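You operate a simulated robot arm through the tools that you are given. There is no shell and no other tool. Be economical: measure what you need, move in short steps, check, and stop when the job is done.

Carry out the task below with a simulated two-armed robot. There is one attempt and no reset: what you move stays moved.

JOB
Jar on the blender, lid on, blend at HIGH till frothy, switch off. Set down upright: blender jar.

Only the result counts: the job must be done as asked and must still hold three seconds after the hand-in. Knocking over, shifting, dropping, spilling or breaking anything else fails it. Lids that push on must go on centred and level and be pressed home; caps that screw on are set level and turned clockwise until they are tight.

ROBOT AND FRAMES
Two 7-joint arms with fingered hands on one trunk that stands fixed in place. Base frame: the origin is at the foot of the trunk, x ahead of it, y to its left, z up; the work surface is at about z = 0.85. Lengths are in m, angles in rad, forces in N, time in s.
The left shoulder is at [0.026, 0.104, 1.297], the right one opposite. With the tool pointing down near the work surface each hand reaches from about 0.1 to 0.52 m from the base axis, measured 20 degrees to its own side. Payload 2.4 kg a hand.
The TCP of each hand is the grasp point between the finger pads, 0.017 m short of the fingertips. In the tool frame z runs along the fingers and y along their closing line. Largest opening 0.088 m; the body of the gripper starts 0.047 m behind the TCP. The gripper is a hand of 2 fingers: y runs from the thumb to the fingers, the wrist lies at [0, 0, -0.165] in the tool frame, and closing takes about 1.5 s.
Orientation is that of the tool frame in the base frame, as a unit quaternion [w, x, y, z]. With the fingers straight down and closing along the base's y, the tool's x points along the base's -x, its y along +y and its z along -z.

CONTROLS
- The arms move only by the tool jog_arm. It takes "left_commands", "right_commands" or both (then of equal length, played together; a hand with none holds still); each is a list of rows, each a list of 7 numbers: the turn, a rotation vector about the tool's x, y, z in degrees, then the shift along the tool's x, y, z in m, then the finger opening in m, from 0 to 0.088. In form: [[wx, wy, wz, tx, ty, tz, fingers], ...]. A call has 1 to 20 rows; each row shifts and turns the commanded pose from where the row before left it, along the tool's axes as they then stand. A row lasts 0.2 s, in which the tool goes at most 0.05 m and 0.15 rad; a call with a longer step from one row to the next is refused whole, and so is a gripper value outside its range. A pose out of reach is approached as far as the arm can. The call stops where the force on the tool passes 40 N (or 10 N more than at its start, if that is more) or the arm is blocked; 0.2 s more then pass. Each finger travels about 0.153 m/s and halts on what it meets, pressing with about 23 N; the grip force reading is that of the motor and also rises with nothing between the fingers. The clock runs only during rows and for 0.2 s after the last one: add rows that do not move to give the fingers time. The reply holds the time, the measured pose of the TCP, the force on the tool along the base axes, the opening and the grip force, in the units named above and with some noise, with the torque about the TCP (base axes, N m) and any sound that the robot's microphone picked up.
- Cameras (640 x 400 px; columns grow to the right, rows downward): "scene" is now at [0.1041, -0.0356, 1.2532]; the picture's right is [-0.43, -0.90, 0.00], its down [0.21, -0.10, -0.97] and it looks along [0.88, -0.41, 0.23] (base axes); focal length 214 px, centre (320, 200). "left" rides on the left gripper at [-0.05, 0.003, -0.063] in its tool frame; the picture's right is [-0.06, -1.00, 0.00], its down [0.78, -0.05, -0.62] and it looks along [0.62, -0.04, 0.79] (tool axes); focal length 275 px, centre (320, 200). "right" rides on the right gripper at [0.05, 0.003, -0.063] in its tool frame; the picture's right is [-0.06, 1.00, 0.00], its down [-0.78, -0.05, -0.62] and it looks along [-0.62, -0.04, 0.79] (tool axes); focal length 275 px, centre (320, 200). There is no depth. A picture from a camera that has moved, and an enlarged one, comes with that camera's place and axes in the base frame and with its lens.
- snapshot(camera): a new picture of that camera. No time passes.
- raise_lower(by): slides the trunk up (or, below 0, down) by that many m; the arms and the scene camera ride with it, the base frame stays. It gives what a move gives, with no picture.
- preshape(shape, hand): the hand has 2 fingers and takes this shape, open, in about a second: jaw (thumb against the fingers, like two jaws); tri (thumb and two fingers); tip (a fingertip pinch); poke (one finger out to press); point (the index stretched); flat (the hand flat); cup (the hand cupped); fist (a fist). The gripper value then closes the fingers along that shape, each until it touches; the sizes above hold for jaw. It gives what a move gives, with no picture.
- turn_head(pan, tilt): turns the head with the scene camera to pan (to the left, within 1.047 rad either way) and tilt (down, from -0.506 to 1.204), counted from straight ahead of the robot. It gives what a move gives.
- close_up(camera, box): a new picture of the part [left, top, right, bottom] of that camera's present view, enlarged. No time passes.
- job_done(): hands the job in; it is judged then, once.

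Work in short steps. Places have to be worked out from the pictures, the camera data and where the tool is seen: move nearer, look again, correct. Check each grasp and each placing, and mend what went wrong. You have 120 turns and 78 pictures in all, those below and enlarged ones among them. Open the grippers and draw the arms clear of the work before you hand the job in, unless the task says otherwise; then end with one line.

The tools are called after "Call:" by a JSON object that holds its "op" and its "data". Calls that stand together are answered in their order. jog_arm: Moves the arms, as the interface text tells. Its arguments: {"type":"object","properties":{"left_commands":{"type":"array"},"right_commands":{"type":"array"}},"required":[]} The other tools are called the same way: raise_lower (by) slides the trunk up or down; preshape (shape, hand) gives the hand a shape; turn_head (pan, tilt) turns the head that bears the scene camera; snapshot (camera) takes a picture; close_up (camera, box) takes an enlarged picture of a part of a camera's view; job_done () hands the job in.

At the start:

```text
time_s: 0.0
left_tcp_pos: [0.3553, -0.0267, 1.1797]
left_orientation: [0.0, 0.0, 1.0, 0.0]
left_contact_force: [0.0, 1.3, -0.3]
left_wrist_torque: [-0.01, 0.02, -0.05]
left_width: 0.0879
left_finger_force: 0.1
left_shape: jaw
right_tcp_pos: [0.2699, -0.3052, 1.2348]
right_orientation: [0.0, 0.0, 1.0, 0.0]
right_contact_force: [-0.4, 0.7, 1.1]
right_wrist_torque: [0.0, -0.01, 0.01]
right_width: 0.0881
right_finger_force: 0.2
right_shape: jaw
trunk travel left (down, up): [-0.526, 0.323]
head pan, tilt: [-1.051, 1.201]
```

scene: 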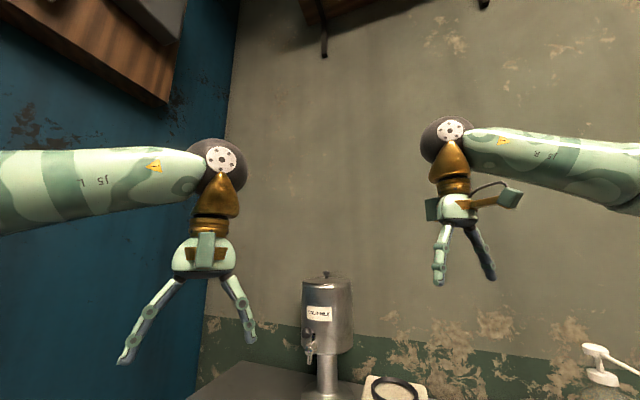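
right: 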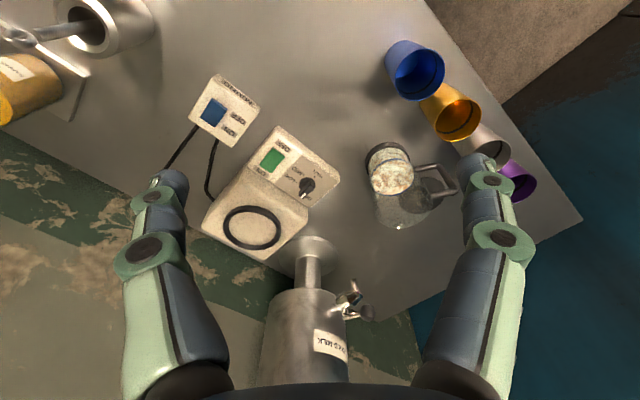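
left: 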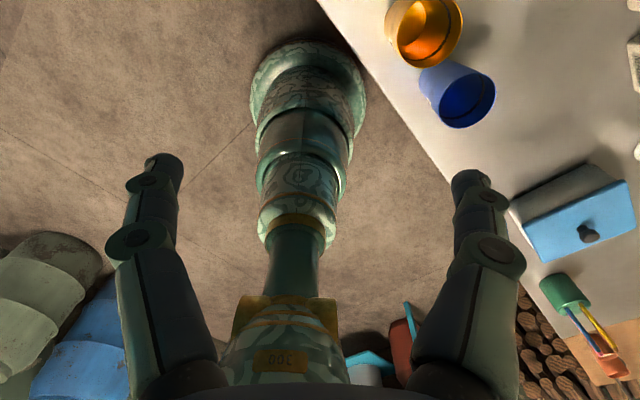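

The right-hand picture shows the blender base, its dial and a jar with a handle. I'll tilt the head down for an overview from the scene camera.

Call:
{"op": "turn_head", "data": {"pan": -0.45, "tilt": 0.75}}

Call:
{"op": "snapshot", "data": {"camera": "scene"}}

```text
time_s: 1.0
left_tcp_pos: [0.3569, -0.0267, 1.1797]
left_orientation: [0.0, 0.001, 1.0, 0.0]
left_contact_force: [0.3, 0.5, -0.2]
left_wrist_torque: [0.03, 0.02, 0.05]
left_width: 0.088
left_finger_force: 0.1
left_shape: jaw
right_tcp_pos: [0.2691, -0.3042, 1.2353]
right_orientation: [0.001, 0.0, 1.0, 0.001]
right_contact_force: [-0.5, 0.0, -0.1]
right_wrist_torque: [0.01, 0.0, -0.04]
right_width: 0.0878
right_finger_force: 0.0
right_shape: jaw
trunk travel left (down, up): [-0.526, 0.323]
head pan, tilt: [-0.45, 0.75]
```

```text
74 pictures are left
camera scene: at [0.1045, -0.0352, 1.2529], right [-0.42, -0.91, 0.0], down [0.21, -0.1, -0.97], along [0.88, -0.41, 0.23], focal length 214 px, centre (320, 200)
```

scene: 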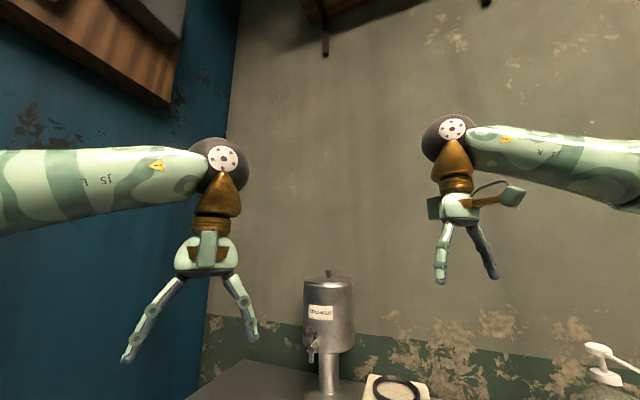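

The readout says the head turned, but the view is the same as before. I'll try a different setting to see whether it responds.

Call:
{"op": "turn_head", "data": {"pan": -0.5, "tilt": 1.1}}

Call:
{"op": "snapshot", "data": {"camera": "scene"}}

```text
time_s: 1.8
left_tcp_pos: [0.3561, -0.0274, 1.1794]
left_orientation: [0.0, -0.001, 1.0, 0.0]
left_contact_force: [1.2, -0.3, -0.2]
left_wrist_torque: [0.03, -0.02, 0.01]
left_width: 0.0878
left_finger_force: 0.0
left_shape: jaw
right_tcp_pos: [0.2689, -0.3046, 1.2345]
right_orientation: [-0.001, 0.0, 1.0, 0.0]
right_contact_force: [0.0, 0.3, -0.1]
right_wrist_torque: [0.0, -0.01, -0.01]
right_width: 0.0878
right_finger_force: 0.1
right_shape: jaw
trunk travel left (down, up): [-0.526, 0.323]
head pan, tilt: [-0.499, 1.1]
```

```text
73 pictures are left
camera scene: at [0.1048, -0.0351, 1.2525], right [-0.42, -0.91, 0.0], down [0.2, -0.09, -0.97], along [0.88, -0.41, 0.23], focal length 214 px, centre (320, 200)
```

scene: 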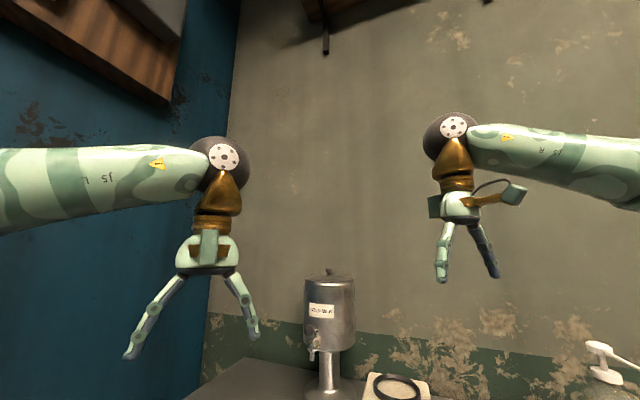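

The scene camera's direction hardly changes, so I won't rely on head motion. I'll use the hand cameras and enlarge the right camera's view of the work area.

Call:
{"op": "close_up", "data": {"camera": "right", "box": [330, 20, 570, 250]}}

Call:
{"op": "close_up", "data": {"camera": "right", "box": [180, 60, 380, 270]}}

Call:
{"op": "close_up", "data": {"camera": "right", "box": [0, 0, 180, 130]}}

```text
1.74 times, centred on (450, 135) of right
camera zoom: at [0.2199, -0.3008, 1.2989], right [0.06, 1.0, 0.0], down [0.78, -0.05, 0.62], along [0.62, -0.04, -0.79], focal length 479 px, centre (94, 313)
```

zoom: 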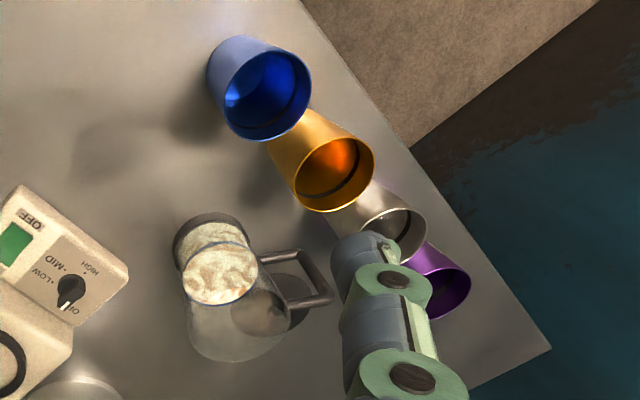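

```text
1.90 times, centred on (280, 165) of right
camera zoom: at [0.2199, -0.3008, 1.2989], right [0.06, 1.0, 0.0], down [0.78, -0.05, 0.62], along [0.62, -0.04, -0.79], focal length 524 px, centre (396, 267)
```

zoom: 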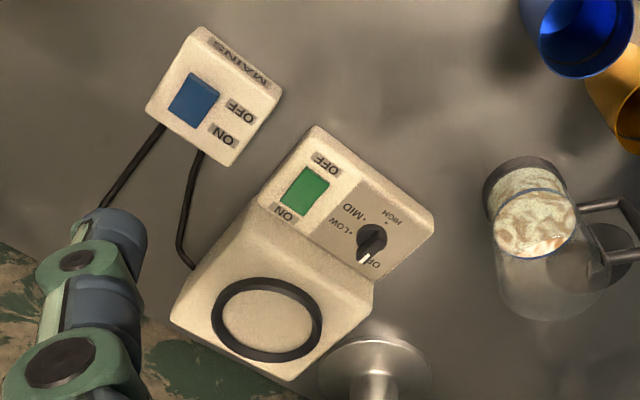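

```text
3.08 times, centred on (90, 65) of right
camera zoom: at [0.2199, -0.3008, 1.2989], right [0.06, 1.0, 0.0], down [0.78, -0.05, 0.62], along [0.62, -0.04, -0.79], focal length 847 px, centre (1028, 615)
```

zoom: 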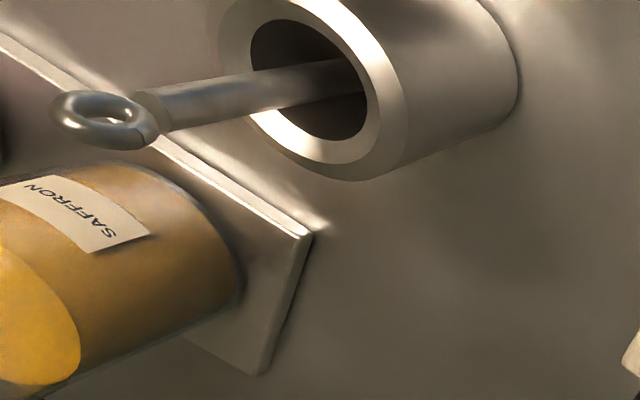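

The blender has a rocker (OFF/ON) and a dial, and a separate MAINS rocker. No lid is in view yet, so I'll yaw the right hand to look toward the robot's left.

Call:
{"op": "jog_arm", "data": {"right_commands": [[0, 0, -8, 0, 0, 0, 0.088], [0, 0, -8, 0, 0, 0, 0.088], [0, 0, -8, 0, 0, 0, 0.088], [0, 0, -8, 0, 0, 0, 0.088], [0, 0, -8, 0, 0, 0, 0.088], [0, 0, -8, 0, 0, 0, 0.088], [0, 0, -8, 0, 0, 0, 0.088]]}}

Call:
{"op": "snapshot", "data": {"camera": "right"}}

```text
time_s: 3.4
left_tcp_pos: [0.3554, -0.0267, 1.1805]
left_orientation: [0.001, 0.0, 1.0, 0.001]
left_contact_force: [-0.4, 0.1, 0.2]
left_wrist_torque: [0.01, 0.01, 0.02]
left_width: 0.088
left_finger_force: 0.0
left_shape: jaw
right_tcp_pos: [0.2701, -0.3054, 1.2344]
right_orientation: [0.0, -0.471, 0.882, 0.0]
right_contact_force: [-0.1, 0.9, -1.0]
right_wrist_torque: [0.0, 0.02, -0.02]
right_width: 0.0879
right_finger_force: 0.1
right_shape: jaw
trunk travel left (down, up): [-0.526, 0.323]
head pan, tilt: [-0.499, 1.1]
```

```text
69 pictures are left
camera right: at [0.2406, -0.3435, 1.2987], right [-0.79, 0.61, 0.0], down [0.48, 0.62, 0.62], along [0.38, 0.49, -0.79], focal length 275 px, centre (320, 200)
```

right: 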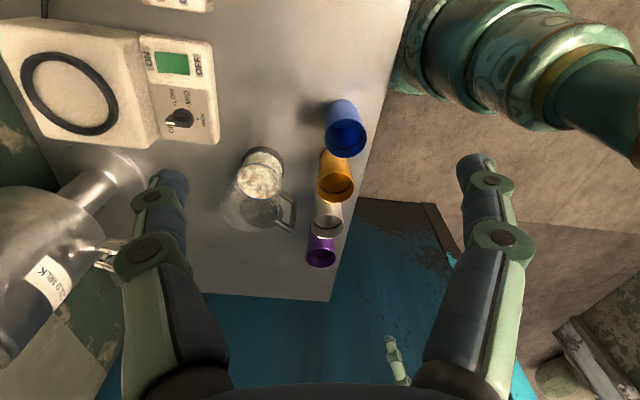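

The table ends just past the cups, so the lid must be on the right side. I'll yaw the other way.

Call:
{"op": "jog_arm", "data": {"right_commands": [[0, 0, 8, 0, 0, 0, 0.088], [0, 0, 8, 0, 0, 0, 0.088], [0, 0, 8, 0, 0, 0, 0.088], [0, 0, 8, 0, 0, 0, 0.088], [0, 0, 8, 0, 0, 0, 0.088], [0, 0, 8, 0, 0, 0, 0.088], [0, 0, 8, 0, 0, 0, 0.088], [0, 0, 8, 0, 0, 0, 0.088], [0, 0, 8, 0, 0, 0, 0.088], [0, 0, 8, 0, 0, 0, 0.088], [0, 0, 8, 0, 0, 0, 0.088], [0, 0, 8, 0, 0, 0, 0.088], [0, 0, 8, 0, 0, 0, 0.088]]}}

Call:
{"op": "snapshot", "data": {"camera": "right"}}

```text
time_s: 6.2
left_tcp_pos: [0.3569, -0.0265, 1.1794]
left_orientation: [-0.002, -0.001, 1.0, 0.0]
left_contact_force: [0.0, -0.2, -0.1]
left_wrist_torque: [0.0, 0.0, 0.02]
left_width: 0.088
left_finger_force: 0.0
left_shape: jaw
right_tcp_pos: [0.2751, -0.3304, 1.2338]
right_orientation: [-0.001, 0.407, 0.914, -0.001]
right_contact_force: [0.8, 1.1, 0.8]
right_wrist_torque: [0.0, 0.03, -0.01]
right_width: 0.0879
right_finger_force: 0.1
right_shape: jaw
right hand out of reach, approached as far as the arm can: row 13
trunk travel left (down, up): [-0.526, 0.323]
head pan, tilt: [-0.499, 1.1]
```

```text
68 pictures are left
camera right: at [0.2455, -0.2904, 1.2982], right [0.78, 0.62, 0.0], down [0.49, -0.62, 0.62], along [0.38, -0.48, -0.79], focal length 275 px, centre (320, 200)
```

right: 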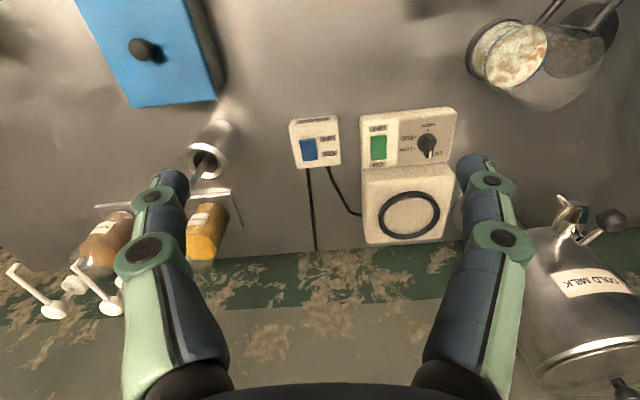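

A blue-topped box with a knob stands near the robot's right side. I'll enlarge it in both hand cameras.

Call:
{"op": "close_up", "data": {"camera": "left", "box": [480, 120, 640, 400]}}

Call:
{"op": "close_up", "data": {"camera": "right", "box": [0, 0, 250, 150]}}

```text
1.43 times, centred on (560, 260) of left
camera zoom: at [0.4077, -0.0241, 1.2437], right [0.06, -1.0, 0.0], down [-0.78, -0.05, 0.62], along [-0.62, -0.04, -0.78], focal length 393 px, centre (-23, 114)
```

zoom: 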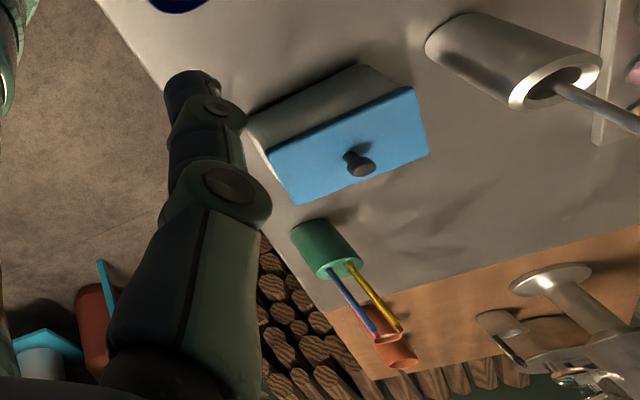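

```text
2.56 times, centred on (125, 75) of right
camera zoom: at [0.2455, -0.2904, 1.2982], right [0.78, 0.62, 0.0], down [0.49, -0.62, 0.62], along [0.38, -0.48, -0.79], focal length 705 px, centre (819, 520)
```

zoom: 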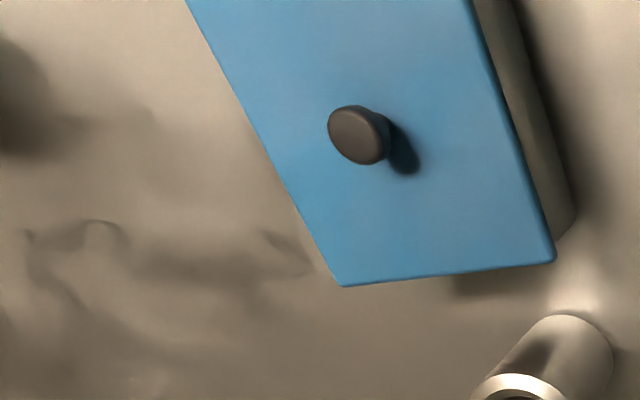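

The knob is at about (0.11, -0.475, 0.926), so the blender lid may be inside that box. First I'll check what the white objects near the wall are.

Call:
{"op": "close_up", "data": {"camera": "right", "box": [0, 180, 250, 336]}}

Call:
{"op": "close_up", "data": {"camera": "scene", "box": [280, 250, 640, 400]}}

```text
2.56 times, centred on (125, 258) of right
camera zoom: at [0.2455, -0.2904, 1.2982], right [0.78, 0.62, 0.0], down [0.49, -0.62, 0.62], along [0.38, -0.48, -0.79], focal length 705 px, centre (819, 52)
```

zoom: 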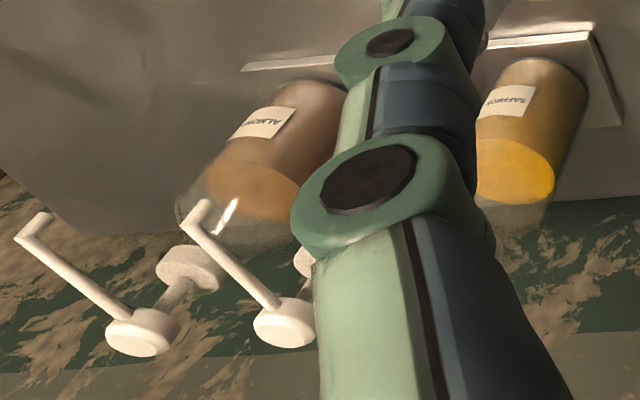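

```text
1.78 times, centred on (460, 325) of scene
camera zoom: at [0.1095, -0.0344, 1.2474], right [-0.4, -0.92, 0.0], down [0.15, -0.07, -0.99], along [0.9, -0.39, 0.17], focal length 381 px, centre (71, -22)
```

zoom: 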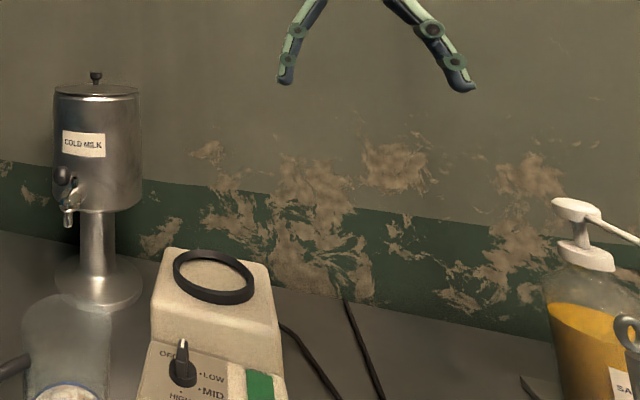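

The white objects are pump bottles, so the lid is most likely in the blue-topped box. From two views the blender seat ring is at about (0.563, -0.447, 0.932) and the jar axis at about (0.464, -0.20). I'll move the right hand over the box knob.

Call:
{"op": "jog_arm", "data": {"right_commands": [[0, 0, 0, 0, -0.0363, 0.027, 0.088], [0, 0, 0, 0, -0.0363, 0.027, 0.088], [0, 0, 0, 0, -0.0363, 0.027, 0.088], [0, 0, 0, 0, -0.0363, 0.027, 0.088], [0, 0, 0, 0, -0.0363, 0.027, 0.088], [0, 0, 0, 0, -0.0363, 0.027, 0.088]]}}

Call:
{"op": "snapshot", "data": {"camera": "right"}}

```text
time_s: 7.6
left_tcp_pos: [0.3557, -0.0261, 1.1799]
left_orientation: [0.0, 0.0, 1.0, -0.001]
left_contact_force: [0.4, -0.7, -0.5]
left_wrist_torque: [-0.02, 0.02, 0.01]
left_width: 0.0879
left_finger_force: 0.0
left_shape: jaw
right_tcp_pos: [0.1028, -0.4524, 1.0754]
right_orientation: [-0.001, 0.407, 0.914, -0.001]
right_contact_force: [-0.8, 0.2, 0.3]
right_wrist_torque: [0.01, -0.01, 0.0]
right_width: 0.0879
right_finger_force: 0.1
right_shape: jaw
trunk travel left (down, up): [-0.526, 0.323]
head pan, tilt: [-0.499, 1.1]
```

```text
63 pictures are left
camera right: at [0.0736, -0.4117, 1.1406], right [0.78, 0.62, 0.0], down [0.49, -0.61, 0.62], along [0.38, -0.49, -0.79], focal length 275 px, centre (320, 200)
```

right: 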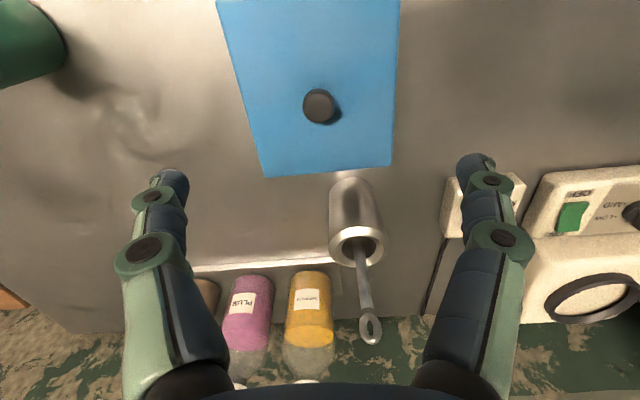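

The knob sits at about (0.119, -0.471), and the lid is about 0.125 x 0.147 m, nearly aligned with my tool axes. I'll descend around the knob, stopping a bit high.

Call:
{"op": "jog_arm", "data": {"right_commands": [[0, 0, 0, -0.0247, -0.001, 0.02, 0.06], [0, 0, 0, 0, 0, 0.04, 0.06], [0, 0, 0, 0, 0, 0.04, 0.06], [0, 0, 0, 0, 0, 0.025, 0.06], [0, 0, 0, 0, 0, 0.015, 0.06]]}}

Call:
{"op": "snapshot", "data": {"camera": "right"}}

```text
time_s: 8.8
left_tcp_pos: [0.3561, -0.0247, 1.1795]
left_orientation: [0.0, 0.0, 1.0, 0.0]
left_contact_force: [0.0, -0.4, -0.2]
left_wrist_torque: [-0.01, -0.05, 0.03]
left_width: 0.0878
left_finger_force: 0.1
left_shape: jaw
right_tcp_pos: [0.1232, -0.4688, 0.9334]
right_orientation: [0.001, 0.407, 0.914, 0.0]
right_contact_force: [-0.4, -0.9, 3.0]
right_wrist_torque: [0.1, -0.07, -0.03]
right_width: 0.0593
right_finger_force: 0.0
right_shape: jaw
trunk travel left (down, up): [-0.526, 0.323]
head pan, tilt: [-0.499, 1.1]
```

```text
62 pictures are left
camera right: at [0.0925, -0.4286, 0.9979], right [0.78, 0.62, 0.0], down [0.49, -0.61, 0.62], along [0.39, -0.49, -0.78], focal length 275 px, centre (320, 200)
```

right: 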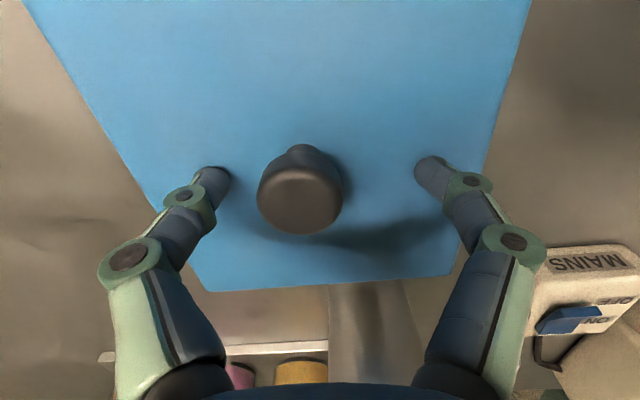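

The knob is between the fingers and the tips just touch the lid. I'll close on it and then lift gently.

Call:
{"op": "jog_arm", "data": {"right_commands": [[0, 0, 0, 0, 0, -0.001, 0.02], [0, 0, 0, 0, 0, 0, 0.01], [0, 0, 0, 0, 0, 0, 0.0], [0, 0, 0, 0, 0, 0, 0.0], [0, 0, 0, 0, 0, 0, 0.0], [0, 0, 0, 0, 0, -0.01, 0.0], [0, 0, 0, 0, 0, -0.015, 0.0], [0, 0, 0, 0, 0, -0.02, 0.0], [0, 0, 0, 0, 0, -0.03, 0.0]]}}

Call:
{"op": "snapshot", "data": {"camera": "right"}}

```text
time_s: 10.8
left_tcp_pos: [0.3563, -0.0257, 1.1791]
left_orientation: [-0.001, 0.001, 1.0, -0.001]
left_contact_force: [-0.4, 0.4, 0.0]
left_wrist_torque: [0.02, -0.03, 0.01]
left_width: 0.0878
left_finger_force: 0.1
left_shape: jaw
right_tcp_pos: [0.1217, -0.4688, 1.0102]
right_orientation: [0.001, 0.407, 0.914, 0.0]
right_contact_force: [0.5, 0.4, 0.1]
right_wrist_torque: [0.01, -0.01, 0.03]
right_width: 0.0024
right_finger_force: 22.7
right_shape: jaw
trunk travel left (down, up): [-0.526, 0.323]
head pan, tilt: [-0.499, 1.1]
```

```text
61 pictures are left
camera right: at [0.0913, -0.4293, 1.0743], right [0.78, 0.62, 0.0], down [0.49, -0.62, 0.62], along [0.38, -0.48, -0.79], focal length 275 px, centre (320, 200)
```

right: 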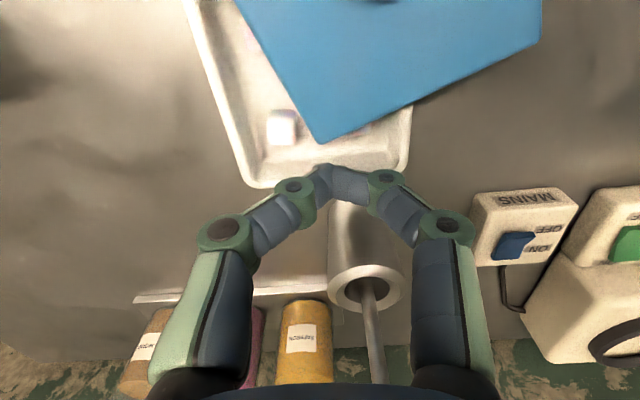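

The knob slipped out, and the lid now lies skewed on the open box. I'll rise and back off to see where it lies.

Call:
{"op": "jog_arm", "data": {"right_commands": [[0, 0, 0, 0.02, 0, -0.04, 0.04], [0, 0, 0, 0.02, 0, -0.04, 0.06], [0, 0, 0, 0.02, 0, -0.04, 0.08], [0, 0, 0, 0.02, 0, -0.02, 0.088]]}}

Call:
{"op": "snapshot", "data": {"camera": "right"}}

```text
time_s: 11.8
left_tcp_pos: [0.3558, -0.0274, 1.1791]
left_orientation: [0.0, 0.0, 1.0, 0.0]
left_contact_force: [-0.9, -0.1, -0.2]
left_wrist_torque: [0.02, -0.03, 0.01]
left_width: 0.0875
left_finger_force: 0.0
left_shape: jaw
right_tcp_pos: [0.0666, -0.4089, 1.1479]
right_orientation: [-0.005, 0.408, 0.913, -0.003]
right_contact_force: [-0.1, -0.4, 0.5]
right_wrist_torque: [0.0, 0.03, 0.02]
right_width: 0.0884
right_finger_force: 0.0
right_shape: jaw
trunk travel left (down, up): [-0.526, 0.323]
head pan, tilt: [-0.499, 1.1]
```

```text
60 pictures are left
camera right: at [0.0377, -0.3688, 1.2121], right [0.78, 0.62, -0.01], down [0.49, -0.62, 0.61], along [0.38, -0.49, -0.79], focal length 275 px, centre (320, 200)
```

right: 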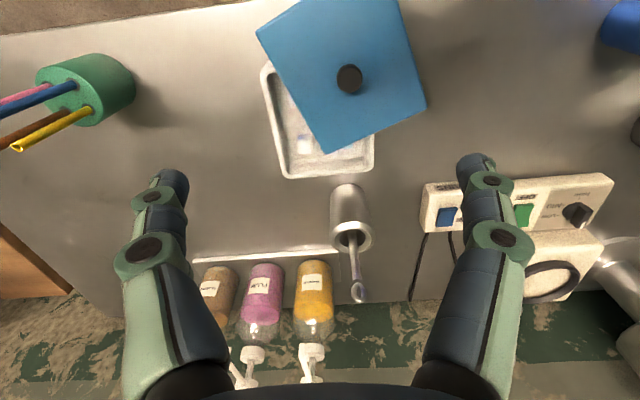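

The lid now rests askew with its knob near (0.10, -0.41). I'll enlarge the uncovered part to see the contents.

Call:
{"op": "close_up", "data": {"camera": "right", "box": [230, 0, 450, 200]}}

```text
2.00 times, centred on (340, 100) of right
camera zoom: at [0.0377, -0.3688, 1.2121], right [0.78, 0.62, -0.01], down [0.49, -0.62, 0.61], along [0.38, -0.49, -0.79], focal length 551 px, centre (280, 400)
```

zoom: 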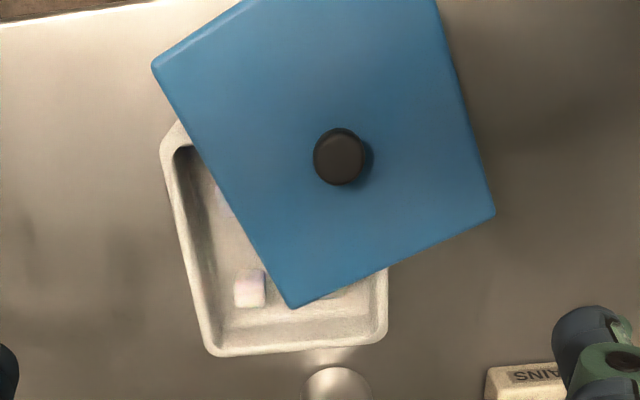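

The uncovered part holds small white lumps, so this box may be a decoy. I still need to see all of it and put its lid back, so I'll re-approach the knob in two stages.

Call:
{"op": "jog_arm", "data": {"right_commands": [[0, 0, 0, -0.012, 0.013, 0.04, 0.07], [0, 0, 0, -0.012, 0.014, 0.04, 0.07], [0, 0, 0, 0, 0, 0.045, 0.06], [0, 0, 0, 0, 0, 0.045, 0.06], [0, 0, 0, 0, 0, 0.02, 0.06]]}}

Call:
{"op": "snapshot", "data": {"camera": "right"}}

```text
time_s: 13.0
left_tcp_pos: [0.3563, -0.026, 1.179]
left_orientation: [0.0, 0.0, 1.0, 0.0]
left_contact_force: [0.0, -0.3, -0.6]
left_wrist_torque: [0.0, -0.02, -0.02]
left_width: 0.0878
left_finger_force: 0.1
left_shape: jaw
right_tcp_pos: [0.1033, -0.4079, 0.9555]
right_orientation: [0.001, 0.407, 0.913, 0.0]
right_contact_force: [0.4, -0.5, 0.3]
right_wrist_torque: [0.0, 0.02, 0.02]
right_width: 0.0603
right_finger_force: 0.1
right_shape: jaw
trunk travel left (down, up): [-0.526, 0.323]
head pan, tilt: [-0.499, 1.1]
```

```text
58 pictures are left
camera right: at [0.0731, -0.3679, 1.0203], right [0.78, 0.62, 0.0], down [0.49, -0.62, 0.62], along [0.39, -0.48, -0.79], focal length 275 px, centre (320, 200)
```

right: 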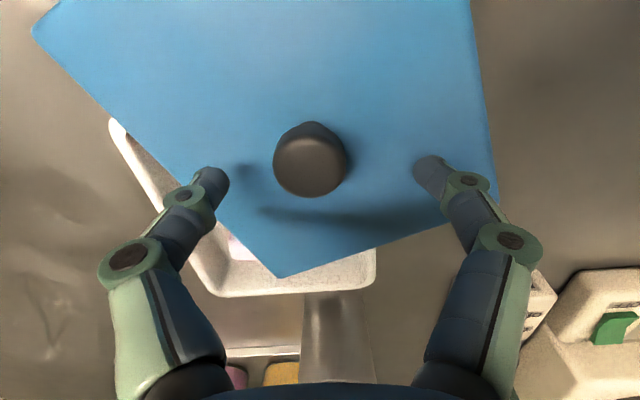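

Comparing the two views, the knob top is at about z 0.92, so my first grasp was too high and about 13 mm off-centre. I'll centre on it and go lower before closing.

Call:
{"op": "jog_arm", "data": {"right_commands": [[0, 0, 0, -0.0097, -0.0027, 0.015, 0.06], [0, 0, 0, 0, 0, 0.015, 0.06], [0, 0, 0, 0, 0, 0.008, 0.06], [0, 0, 0, 0, 0, 0, 0.06]]}}

Call:
{"op": "snapshot", "data": {"camera": "right"}}

```text
time_s: 13.6
left_tcp_pos: [0.3558, -0.0247, 1.1805]
left_orientation: [0.0, 0.001, 1.0, -0.001]
left_contact_force: [-0.3, 0.7, 0.8]
left_wrist_torque: [0.0, -0.01, -0.02]
left_width: 0.0878
left_finger_force: 0.0
left_shape: jaw
right_tcp_pos: [0.1103, -0.4166, 0.9376]
right_orientation: [0.004, 0.407, 0.913, 0.0]
right_contact_force: [-2.6, 4.1, 36.1]
right_wrist_torque: [-0.07, 0.17, 0.04]
right_width: 0.0555
right_finger_force: 0.0
right_shape: jaw
trunk travel left (down, up): [-0.526, 0.323]
head pan, tilt: [-0.499, 1.1]
stopped in row 2 (right hand): the force on the tool passed its limit at 58 N (the readings are from after the stop); the commanded pose is now the measured one
```

```text
57 pictures are left
camera right: at [0.0796, -0.376, 1.0016], right [0.78, 0.62, 0.0], down [0.48, -0.61, 0.62], along [0.39, -0.49, -0.78], focal length 275 px, centre (320, 200)
```

right: 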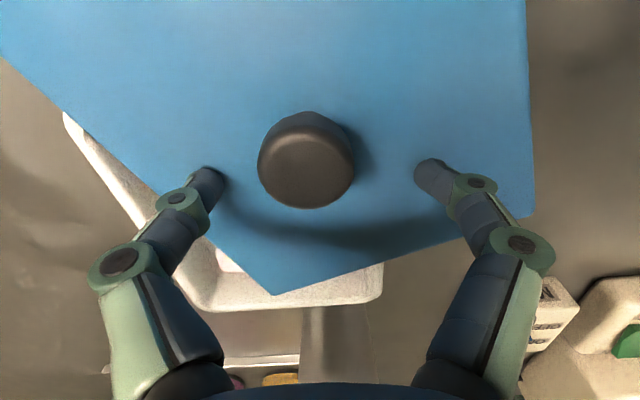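

The lid surface is at about z 0.92, so the knob lies nearer the camera, at about (0.100, -0.407). I'll back up 3 mm, shift to it and check.

Call:
{"op": "jog_arm", "data": {"right_commands": [[0, 0, 0, 0, 0, -0.004, 0.06], [0, 0, 0, 0.0135, -0.001, 0, 0.06], [0, 0, 0, 0, 0, 0, 0.05]]}}

Call:
{"op": "snapshot", "data": {"camera": "right"}}

```text
time_s: 14.4
left_tcp_pos: [0.3549, -0.0261, 1.1791]
left_orientation: [0.0, 0.0, 1.0, 0.0]
left_contact_force: [0.0, 0.2, 0.1]
left_wrist_torque: [0.01, 0.0, 0.0]
left_width: 0.0881
left_finger_force: 0.1
left_shape: jaw
right_tcp_pos: [0.1001, -0.4084, 0.9399]
right_orientation: [0.001, 0.408, 0.913, -0.001]
right_contact_force: [-0.6, -1.7, 2.4]
right_wrist_torque: [0.05, -0.01, -0.02]
right_width: 0.0157
right_finger_force: 23.3
right_shape: jaw
trunk travel left (down, up): [-0.526, 0.323]
head pan, tilt: [-0.499, 1.1]
```

```text
56 pictures are left
camera right: at [0.0702, -0.3684, 1.0027], right [0.78, 0.62, 0.0], down [0.49, -0.61, 0.62], along [0.39, -0.49, -0.78], focal length 275 px, centre (320, 200)
```

right: 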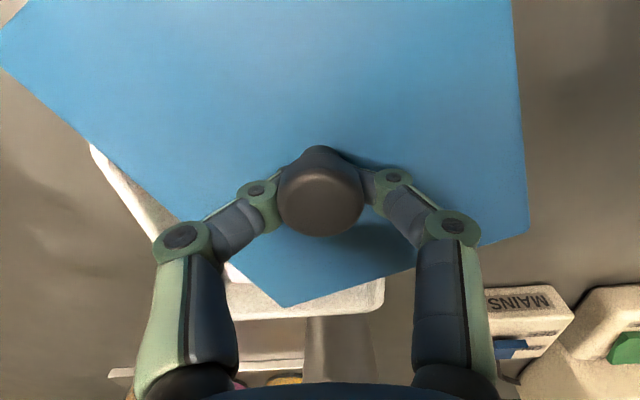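

The fingers have the stem under the cap: width 0.0157 at 23 N. I'll keep them closed and lift.

Call:
{"op": "jog_arm", "data": {"right_commands": [[0, 0, 0, 0, 0, -0.005, 0.0], [0, 0, 0, 0, 0, -0.015, 0.0], [0, 0, 0, 0, 0, -0.025, 0.0], [0, 0, 0, 0, 0, -0.03, 0.0], [0, 0, 0, 0, 0, -0.03, 0.0]]}}

Call:
{"op": "snapshot", "data": {"camera": "right"}}

Call:
{"op": "snapshot", "data": {"camera": "scene"}}

```text
time_s: 15.6
left_tcp_pos: [0.3549, -0.0263, 1.1799]
left_orientation: [-0.001, 0.0, 1.0, 0.0]
left_contact_force: [0.5, -0.1, -0.1]
left_wrist_torque: [0.02, -0.03, -0.02]
left_width: 0.0879
left_finger_force: 0.0
left_shape: jaw
right_tcp_pos: [0.1013, -0.4069, 1.0451]
right_orientation: [0.001, 0.408, 0.913, 0.0]
right_contact_force: [-0.1, -0.1, -1.0]
right_wrist_torque: [0.01, 0.03, 0.01]
right_width: 0.0146
right_finger_force: 22.9
right_shape: jaw
trunk travel left (down, up): [-0.526, 0.323]
head pan, tilt: [-0.499, 1.1]
```

```text
55 pictures are left
camera right: at [0.072, -0.3667, 1.1083], right [0.78, 0.62, 0.0], down [0.49, -0.62, 0.62], along [0.39, -0.49, -0.78], focal length 275 px, centre (320, 200)
```

right: 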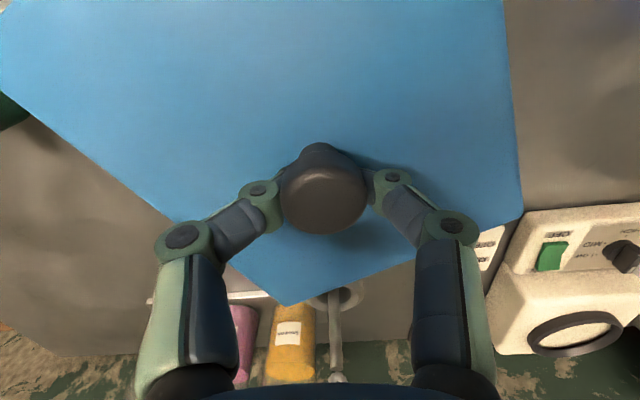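

```text
54 pictures are left
camera scene: at [0.0856, -0.0307, 1.139], right [-0.48, -0.88, 0.0], down [-0.78, 0.43, -0.45], along [0.4, -0.22, -0.89], focal length 214 px, centre (320, 200)
```

scene: 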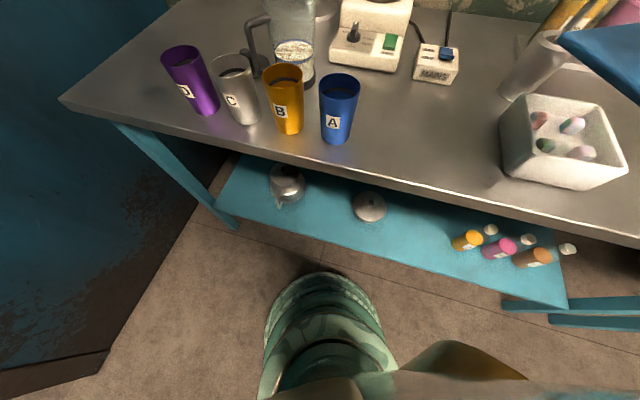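

The head has finally tilted down, and the scene view shows the box holds only small capsules. On the lower shelf there's a round metal lid with a knob. I'll enlarge that shelf and start turning the box lid back to its original angle, about +28° about tool z.

Call:
{"op": "close_up", "data": {"camera": "scene", "box": [230, 140, 600, 280]}}

Call:
{"op": "jog_arm", "data": {"right_commands": [[0, 0, 7, 0, 0, 0, 0.0], [0, 0, 7, 0, 0, 0, 0.0], [0, 0, 7, 0, 0, 0, 0.0], [0, 0, 7, 0, 0, 0, 0.0], [0, 0, 0, 0, 0, 0, 0.0]]}}

```text
1.73 times, centred on (415, 210) of scene
camera zoom: at [0.0856, -0.0307, 1.139], right [-0.48, -0.88, 0.0], down [-0.78, 0.43, -0.45], along [0.4, -0.22, -0.89], focal length 371 px, centre (156, 183)
```

zoom: 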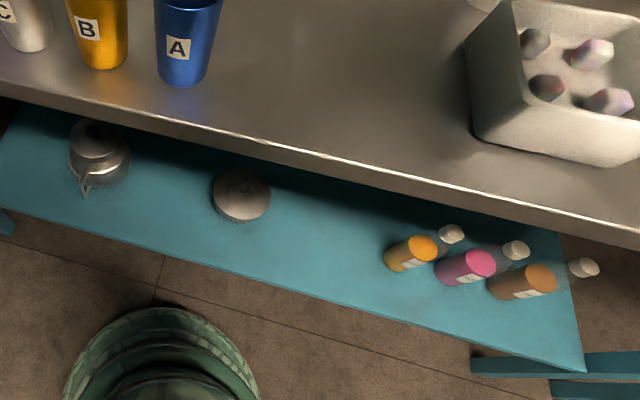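

```text
time_s: 16.8
left_tcp_pos: [0.3563, -0.0269, 1.1783]
left_orientation: [-0.001, 0.0, 1.0, 0.0]
left_contact_force: [0.5, -0.1, 0.4]
left_wrist_torque: [-0.01, -0.02, 0.0]
left_width: 0.0879
left_finger_force: 0.2
left_shape: jaw
right_tcp_pos: [0.0998, -0.4102, 1.0463]
right_orientation: [0.004, 0.606, 0.796, -0.003]
right_contact_force: [-0.2, -0.9, 0.0]
right_wrist_torque: [0.0, 0.01, 0.02]
right_width: 0.0142
right_finger_force: 22.7
right_shape: jaw
right hand out of reach, approached as far as the arm can: row 4
trunk travel left (down, up): [-0.526, 0.323]
head pan, tilt: [-0.499, 1.1]
```

The box lid is turned to about 46°, which matches the box. I'll move it over the box at about (0.115, -0.467) and check alignment before lowering.

Call:
{"op": "jog_arm", "data": {"right_commands": [[0, 0, 0, -0.03, 0, 0.0, 0.0], [0, 0, 0, -0.029, 0, 0.03, 0.0], [0, 0, 0, 0, 0, 0.03, 0.0], [0, 0, 0, 0, 0, 0.0, 0.0]]}}

Call:
{"op": "snapshot", "data": {"camera": "right"}}

Call:
{"op": "snapshot", "data": {"camera": "scene"}}

```text
time_s: 17.8
left_tcp_pos: [0.3547, -0.0263, 1.18]
left_orientation: [0.001, 0.0, 1.0, 0.0]
left_contact_force: [0.1, 0.1, -0.6]
left_wrist_torque: [0.0, -0.02, -0.01]
left_width: 0.0876
left_finger_force: 0.1
left_shape: jaw
right_tcp_pos: [0.1133, -0.4678, 0.9849]
right_orientation: [0.001, 0.617, 0.787, 0.001]
right_contact_force: [-0.3, -0.4, -1.2]
right_wrist_torque: [0.0, 0.01, -0.02]
right_width: 0.0144
right_finger_force: 22.6
right_shape: jaw
trunk travel left (down, up): [-0.526, 0.323]
head pan, tilt: [-0.499, 1.1]
```

```text
52 pictures are left
camera right: at [0.1051, -0.4179, 1.0491], right [0.98, 0.18, 0.0], down [0.14, -0.77, 0.62], along [0.11, -0.61, -0.78], focal length 275 px, centre (320, 200)
```

right: 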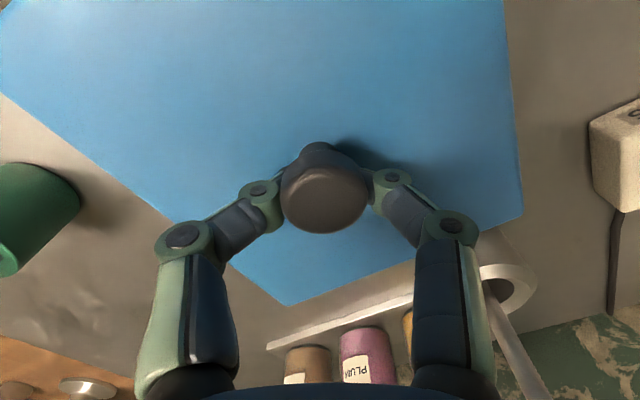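

```text
51 pictures are left
camera scene: at [0.0856, -0.031, 1.139], right [-0.48, -0.88, 0.0], down [-0.78, 0.43, -0.45], along [0.4, -0.22, -0.89], focal length 214 px, centre (320, 200)
```

scene: 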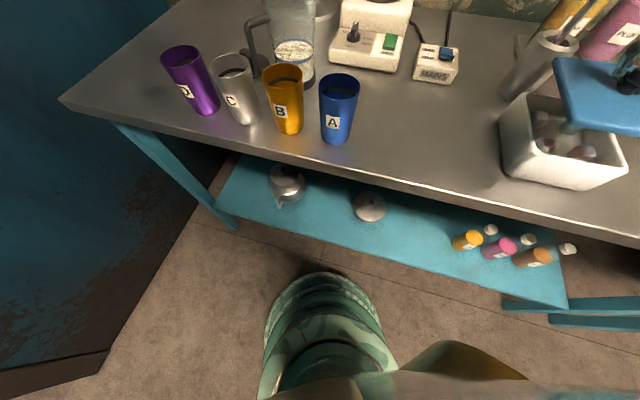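

The lid sits about 7 mm short in +x relative to its original corners. I'll correct that and lower it gently.

Call:
{"op": "jog_arm", "data": {"right_commands": [[0, 0, 0, -0.0017, 0.0068, 0.01, 0.0], [0, 0, 0, 0, 0, 0.015, 0.0], [0, 0, 0, 0, 0, 0.01, 0.0], [0, 0, 0, 0, 0, 0.005, 0.0], [0, 0, 0, 0, 0, 0.003, 0.0], [0, 0, 0, 0, 0, 0.002, 0.0]]}}

Call:
{"op": "snapshot", "data": {"camera": "scene"}}

```text
time_s: 19.2
left_tcp_pos: [0.3552, -0.0258, 1.1795]
left_orientation: [0.0, 0.0, 1.0, 0.001]
left_contact_force: [0.2, -0.6, 0.2]
left_wrist_torque: [0.0, -0.02, 0.01]
left_width: 0.0881
left_finger_force: 0.1
left_shape: jaw
right_tcp_pos: [0.1203, -0.4694, 0.9406]
right_orientation: [0.002, 0.616, 0.788, 0.001]
right_contact_force: [-0.4, 0.4, 0.7]
right_wrist_torque: [-0.01, -0.01, 0.0]
right_width: 0.0144
right_finger_force: 22.9
right_shape: jaw
trunk travel left (down, up): [-0.526, 0.323]
head pan, tilt: [-0.499, 1.1]
```

```text
50 pictures are left
camera scene: at [0.0857, -0.031, 1.1389], right [-0.48, -0.88, 0.0], down [-0.78, 0.43, -0.45], along [0.4, -0.22, -0.89], focal length 214 px, centre (320, 200)
```

scene: 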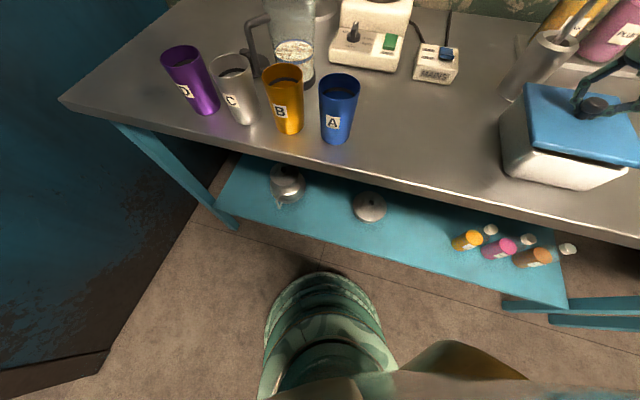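

The lid looks aligned and nearly down. I'll lower in small steps until it touches.

Call:
{"op": "jog_arm", "data": {"right_commands": [[0, 0, 0, 0, 0, 0.002, 0.0], [0, 0, 0, 0, 0, 0.002, 0.0], [0, 0, 0, 0, 0, 0.002, 0.0], [0, 0, 0, 0, 0, 0.001, 0.0]]}}

Call:
{"op": "close_up", "data": {"camera": "scene", "box": [480, 20, 640, 200]}}

```text
time_s: 20.2
left_tcp_pos: [0.3555, -0.0253, 1.1808]
left_orientation: [-0.001, 0.001, 1.0, -0.001]
left_contact_force: [-0.3, 0.1, 0.5]
left_wrist_torque: [-0.04, 0.01, -0.01]
left_width: 0.088
left_finger_force: 0.1
left_shape: jaw
right_tcp_pos: [0.1196, -0.4697, 0.9366]
right_orientation: [0.004, 0.616, 0.787, -0.001]
right_contact_force: [-2.6, -3.1, 25.7]
right_wrist_torque: [0.06, 0.02, 0.02]
right_width: 0.0155
right_finger_force: 23.2
right_shape: jaw
trunk travel left (down, up): [-0.526, 0.323]
head pan, tilt: [-0.499, 1.1]
```

```text
2.22 times, centred on (560, 110) of scene
camera zoom: at [0.0851, -0.0296, 1.1393], right [-0.48, -0.88, 0.0], down [-0.78, 0.43, -0.45], along [0.4, -0.22, -0.89], focal length 477 px, centre (-213, 400)
```

zoom: 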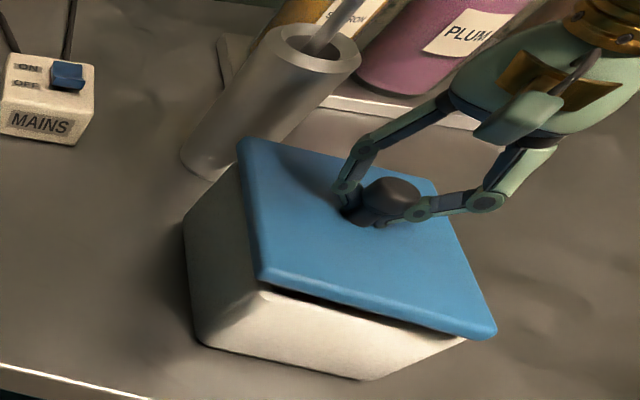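

The lid is down with 26 N of contact. I'll release, rise and check it from above.

Call:
{"op": "jog_arm", "data": {"right_commands": [[0, 0, 0, 0, 0, -0.001, 0.03], [0, 0, 0, 0, 0, 0, 0.05], [0, 0, 0, 0, 0, 0, 0.06], [0, 0, 0, 0, 0, -0.03, 0.06], [0, 0, 0, 0.01, 0, -0.04, 0.06], [0, 0, 0, 0.03, 0, -0.04, 0.06], [0, 0, 0, 0.03, 0, -0.04, 0.06]]}}

Call:
{"op": "snapshot", "data": {"camera": "right"}}

Call:
{"op": "close_up", "data": {"camera": "scene", "box": [480, 20, 640, 200]}}

```text
time_s: 21.8
left_tcp_pos: [0.3557, -0.0263, 1.1807]
left_orientation: [0.0, 0.0, 1.0, 0.0]
left_contact_force: [0.0, 0.8, 0.2]
left_wrist_torque: [-0.03, 0.01, -0.04]
left_width: 0.0879
left_finger_force: 0.0
left_shape: jaw
right_tcp_pos: [0.1021, -0.3982, 1.0857]
right_orientation: [0.002, 0.616, 0.788, 0.001]
right_contact_force: [-1.4, -0.1, 0.1]
right_wrist_torque: [0.0, 0.0, -0.02]
right_width: 0.0599
right_finger_force: 0.1
right_shape: jaw
trunk travel left (down, up): [-0.526, 0.323]
head pan, tilt: [-0.499, 1.1]
```

```text
48 pictures are left
camera right: at [0.0936, -0.3477, 1.1499], right [0.98, 0.18, 0.0], down [0.14, -0.77, 0.62], along [0.11, -0.61, -0.78], focal length 275 px, centre (320, 200)
```

right: 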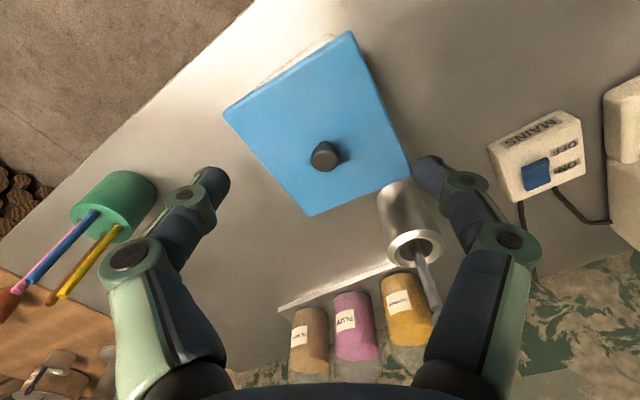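

```text
2.22 times, centred on (560, 110) of scene
camera zoom: at [0.0854, -0.0303, 1.139], right [-0.48, -0.88, 0.0], down [-0.78, 0.43, -0.45], along [0.4, -0.22, -0.89], focal length 477 px, centre (-213, 400)
```

zoom: 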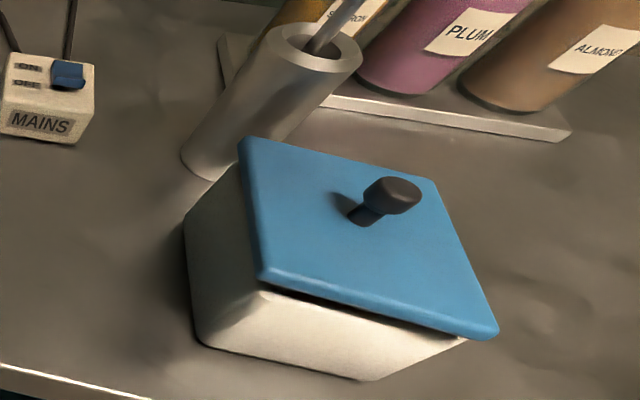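

The box lid is back on, with its knob within 5 mm of where it started. Now I'll aim the head at the far half of the table to look for the jar's lid.

Call:
{"op": "turn_head", "data": {"pan": -0.65, "tilt": 0.6}}

Call:
{"op": "jog_arm", "data": {"right_commands": [[0, 0, -8, 0.02, 0, -0.03, 0.088], [0, 0, -8, 0.02, 0, -0.03, 0.088], [0, 0, -8, 0.02, 0, -0.03, 0.088], [0, 0, -8, 0.02, 0, -0.03, 0.088], [0, 0, 0, 0, 0, 0, 0.088], [0, 0, 0, 0, 0, 0, 0.088], [0, 0, 0, 0, 0, 0, 0.088], [0, 0, 0, 0, 0, 0, 0.088]]}}

Call:
{"op": "snapshot", "data": {"camera": "scene"}}

```text
time_s: 22.7
left_tcp_pos: [0.3559, -0.0259, 1.1798]
left_orientation: [-0.001, 0.001, 1.0, 0.0]
left_contact_force: [0.2, -1.3, 0.5]
left_wrist_torque: [-0.01, -0.02, 0.01]
left_width: 0.088
left_finger_force: 0.0
left_shape: jaw
right_tcp_pos: [0.1023, -0.3997, 1.0846]
right_orientation: [0.001, 0.616, 0.788, -0.001]
right_contact_force: [0.8, -0.5, 0.1]
right_wrist_torque: [0.0, 0.01, 0.03]
right_width: 0.0597
right_finger_force: 0.1
right_shape: jaw
trunk travel left (down, up): [-0.526, 0.323]
head pan, tilt: [-0.649, 0.6]
```

```text
time_s: 24.5
left_tcp_pos: [0.3551, -0.027, 1.1797]
left_orientation: [-0.001, 0.0, 1.0, 0.0]
left_contact_force: [-0.5, -0.2, -0.3]
left_wrist_torque: [-0.02, 0.0, 0.01]
left_width: 0.088
left_finger_force: 0.0
left_shape: jaw
right_tcp_pos: [0.0806, -0.3601, 1.2118]
right_orientation: [0.001, 0.376, 0.927, 0.001]
right_contact_force: [0.0, -0.9, -0.3]
right_wrist_torque: [-0.01, 0.0, 0.0]
right_width: 0.0879
right_finger_force: 0.0
right_shape: jaw
right hand out of reach, approached as far as the arm can: row 2, 3, 4
trunk travel left (down, up): [-0.526, 0.323]
head pan, tilt: [-0.649, 0.6]
```

```text
46 pictures are left
camera scene: at [0.1006, -0.0541, 1.1776], right [-0.6, -0.8, 0.0], down [-0.45, 0.34, -0.82], along [0.66, -0.5, -0.57], focal length 214 px, centre (320, 200)
```

scene: 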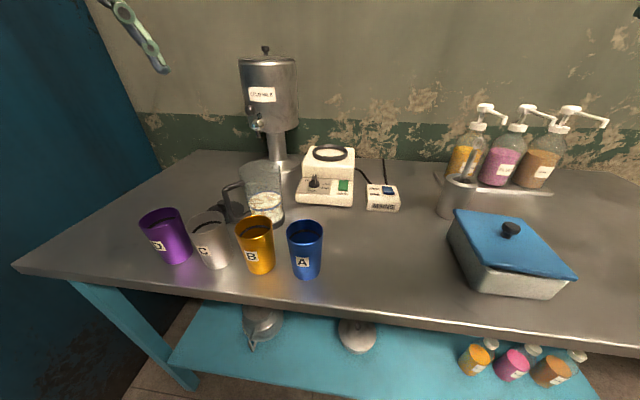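

No lid shows on the table top. I'll enlarge the shelf items and the jar area.

Call:
{"op": "close_up", "data": {"camera": "scene", "box": [180, 290, 420, 400]}}

Call:
{"op": "close_up", "data": {"camera": "scene", "box": [130, 130, 420, 290]}}

```text
2.67 times, centred on (300, 345) of scene
camera zoom: at [0.1006, -0.0541, 1.1776], right [-0.6, -0.8, 0.0], down [-0.45, 0.34, -0.82], along [0.66, -0.5, -0.57], focal length 572 px, centre (373, -187)
```

zoom: 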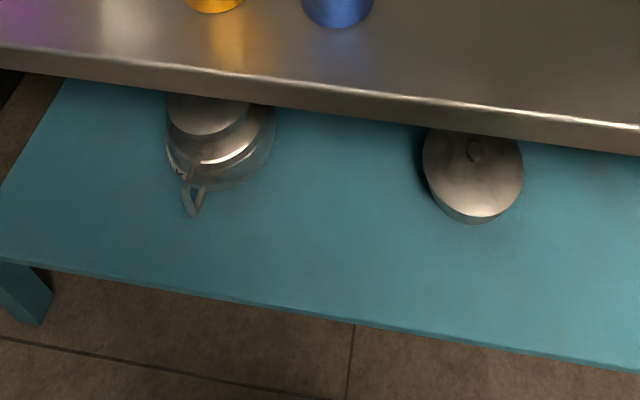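

```text
2.21 times, centred on (275, 210) of scene
camera zoom: at [0.1006, -0.0541, 1.1776], right [-0.6, -0.8, 0.0], down [-0.45, 0.34, -0.82], along [0.66, -0.5, -0.57], focal length 473 px, centre (419, 178)
```

zoom: 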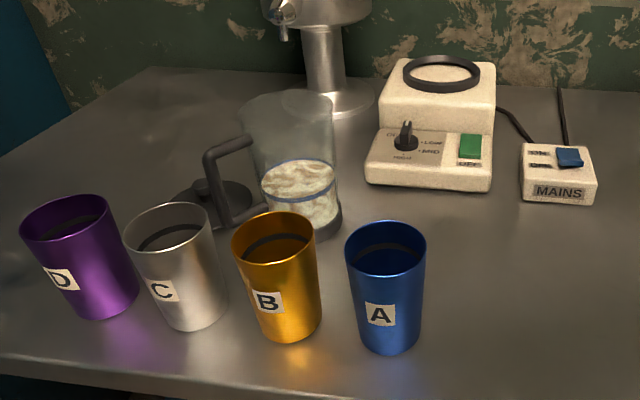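

The lid is a dark disc with a small knob lying behind the jar's handle, at about (0.562, -0.12). I'll carry the jar to the blender first and then fetch the lid. Now I'll stage the right hand and turn its yaw for the jar grasp, and move the left arm aside.

Call:
{"op": "jog_arm", "data": {"right_commands": [[0, 0, 0, -0.029, 0.034, 0.018, 0.088], [0, 0, 0, -0.029, 0.034, 0.018, 0.088], [0, 0, 0, -0.029, 0.034, 0.018, 0.088], [0, 0, 0, -0.029, 0.034, 0.018, 0.088], [0, 0, 0, -0.028, 0.032, 0.018, 0.088], [0, 0, -7.6, 0, 0, 0, 0.088], [0, 0, -7.6, 0, 0, 0, 0.088], [0, 0, -7.6, 0, 0, 0, 0.088], [0, 0, -7.6, 0, 0, 0, 0.088], [0, 0, -7.6, 0, 0, 0, 0.088], [0, 0, -7.6, 0, 0, 0, 0.088], [0, 0, -7.6, 0, 0, 0, 0.088], [0, 0, -7.6, 0, 0, 0, 0.088], [0, 0, -7.6, 0, 0, 0, 0.088], [0, 0, -7.6, 0, 0, 0, 0.088], [0, 0, -7.6, 0, 0, 0, 0.088]], "left_commands": [[0, 0, 0, 0.02, 0.03, 0, 0.088], [0, 0, 0, 0.02, 0.03, 0, 0.088], [0, 0, 0, 0.02, 0.03, 0, 0.088], [0, 0, 0, 0.02, 0.03, 0, 0.088], [0, 0, 0, 0.02, 0.03, 0, 0.088], [0, 0, 0, 0.0, 0.03, 0, 0.088], [0, 0, 0, 0, 0, 0, 0.088], [0, 0, 0, 0, 0, 0, 0.088], [0, 0, 0, 0, 0, 0, 0.088], [0, 0, 0, 0, 0, 0, 0.088], [0, 0, 0, 0, 0, 0, 0.088], [0, 0, 0, 0, 0, 0, 0.088], [0, 0, 0, 0, 0, 0, 0.088], [0, 0, 0, 0, 0, 0, 0.088], [0, 0, 0, 0, 0, 0, 0.088], [0, 0, 0, 0, 0, 0, 0.088]]}}

```text
time_s: 27.9
left_tcp_pos: [0.2546, 0.1556, 1.1788]
left_orientation: [0.0, 0.0, 1.0, 0.0]
left_contact_force: [-0.2, 1.4, 0.7]
left_wrist_torque: [0.01, 0.02, 0.01]
left_width: 0.0882
left_finger_force: 0.1
left_shape: jaw
right_tcp_pos: [0.2994, -0.3406, 1.1233]
right_orientation: [0.001, -0.34, 0.94, -0.002]
right_contact_force: [-0.9, 0.3, 0.5]
right_wrist_torque: [-0.01, -0.03, -0.02]
right_width: 0.0878
right_finger_force: 0.0
right_shape: jaw
trunk travel left (down, up): [-0.526, 0.323]
head pan, tilt: [-0.649, 0.6]
```

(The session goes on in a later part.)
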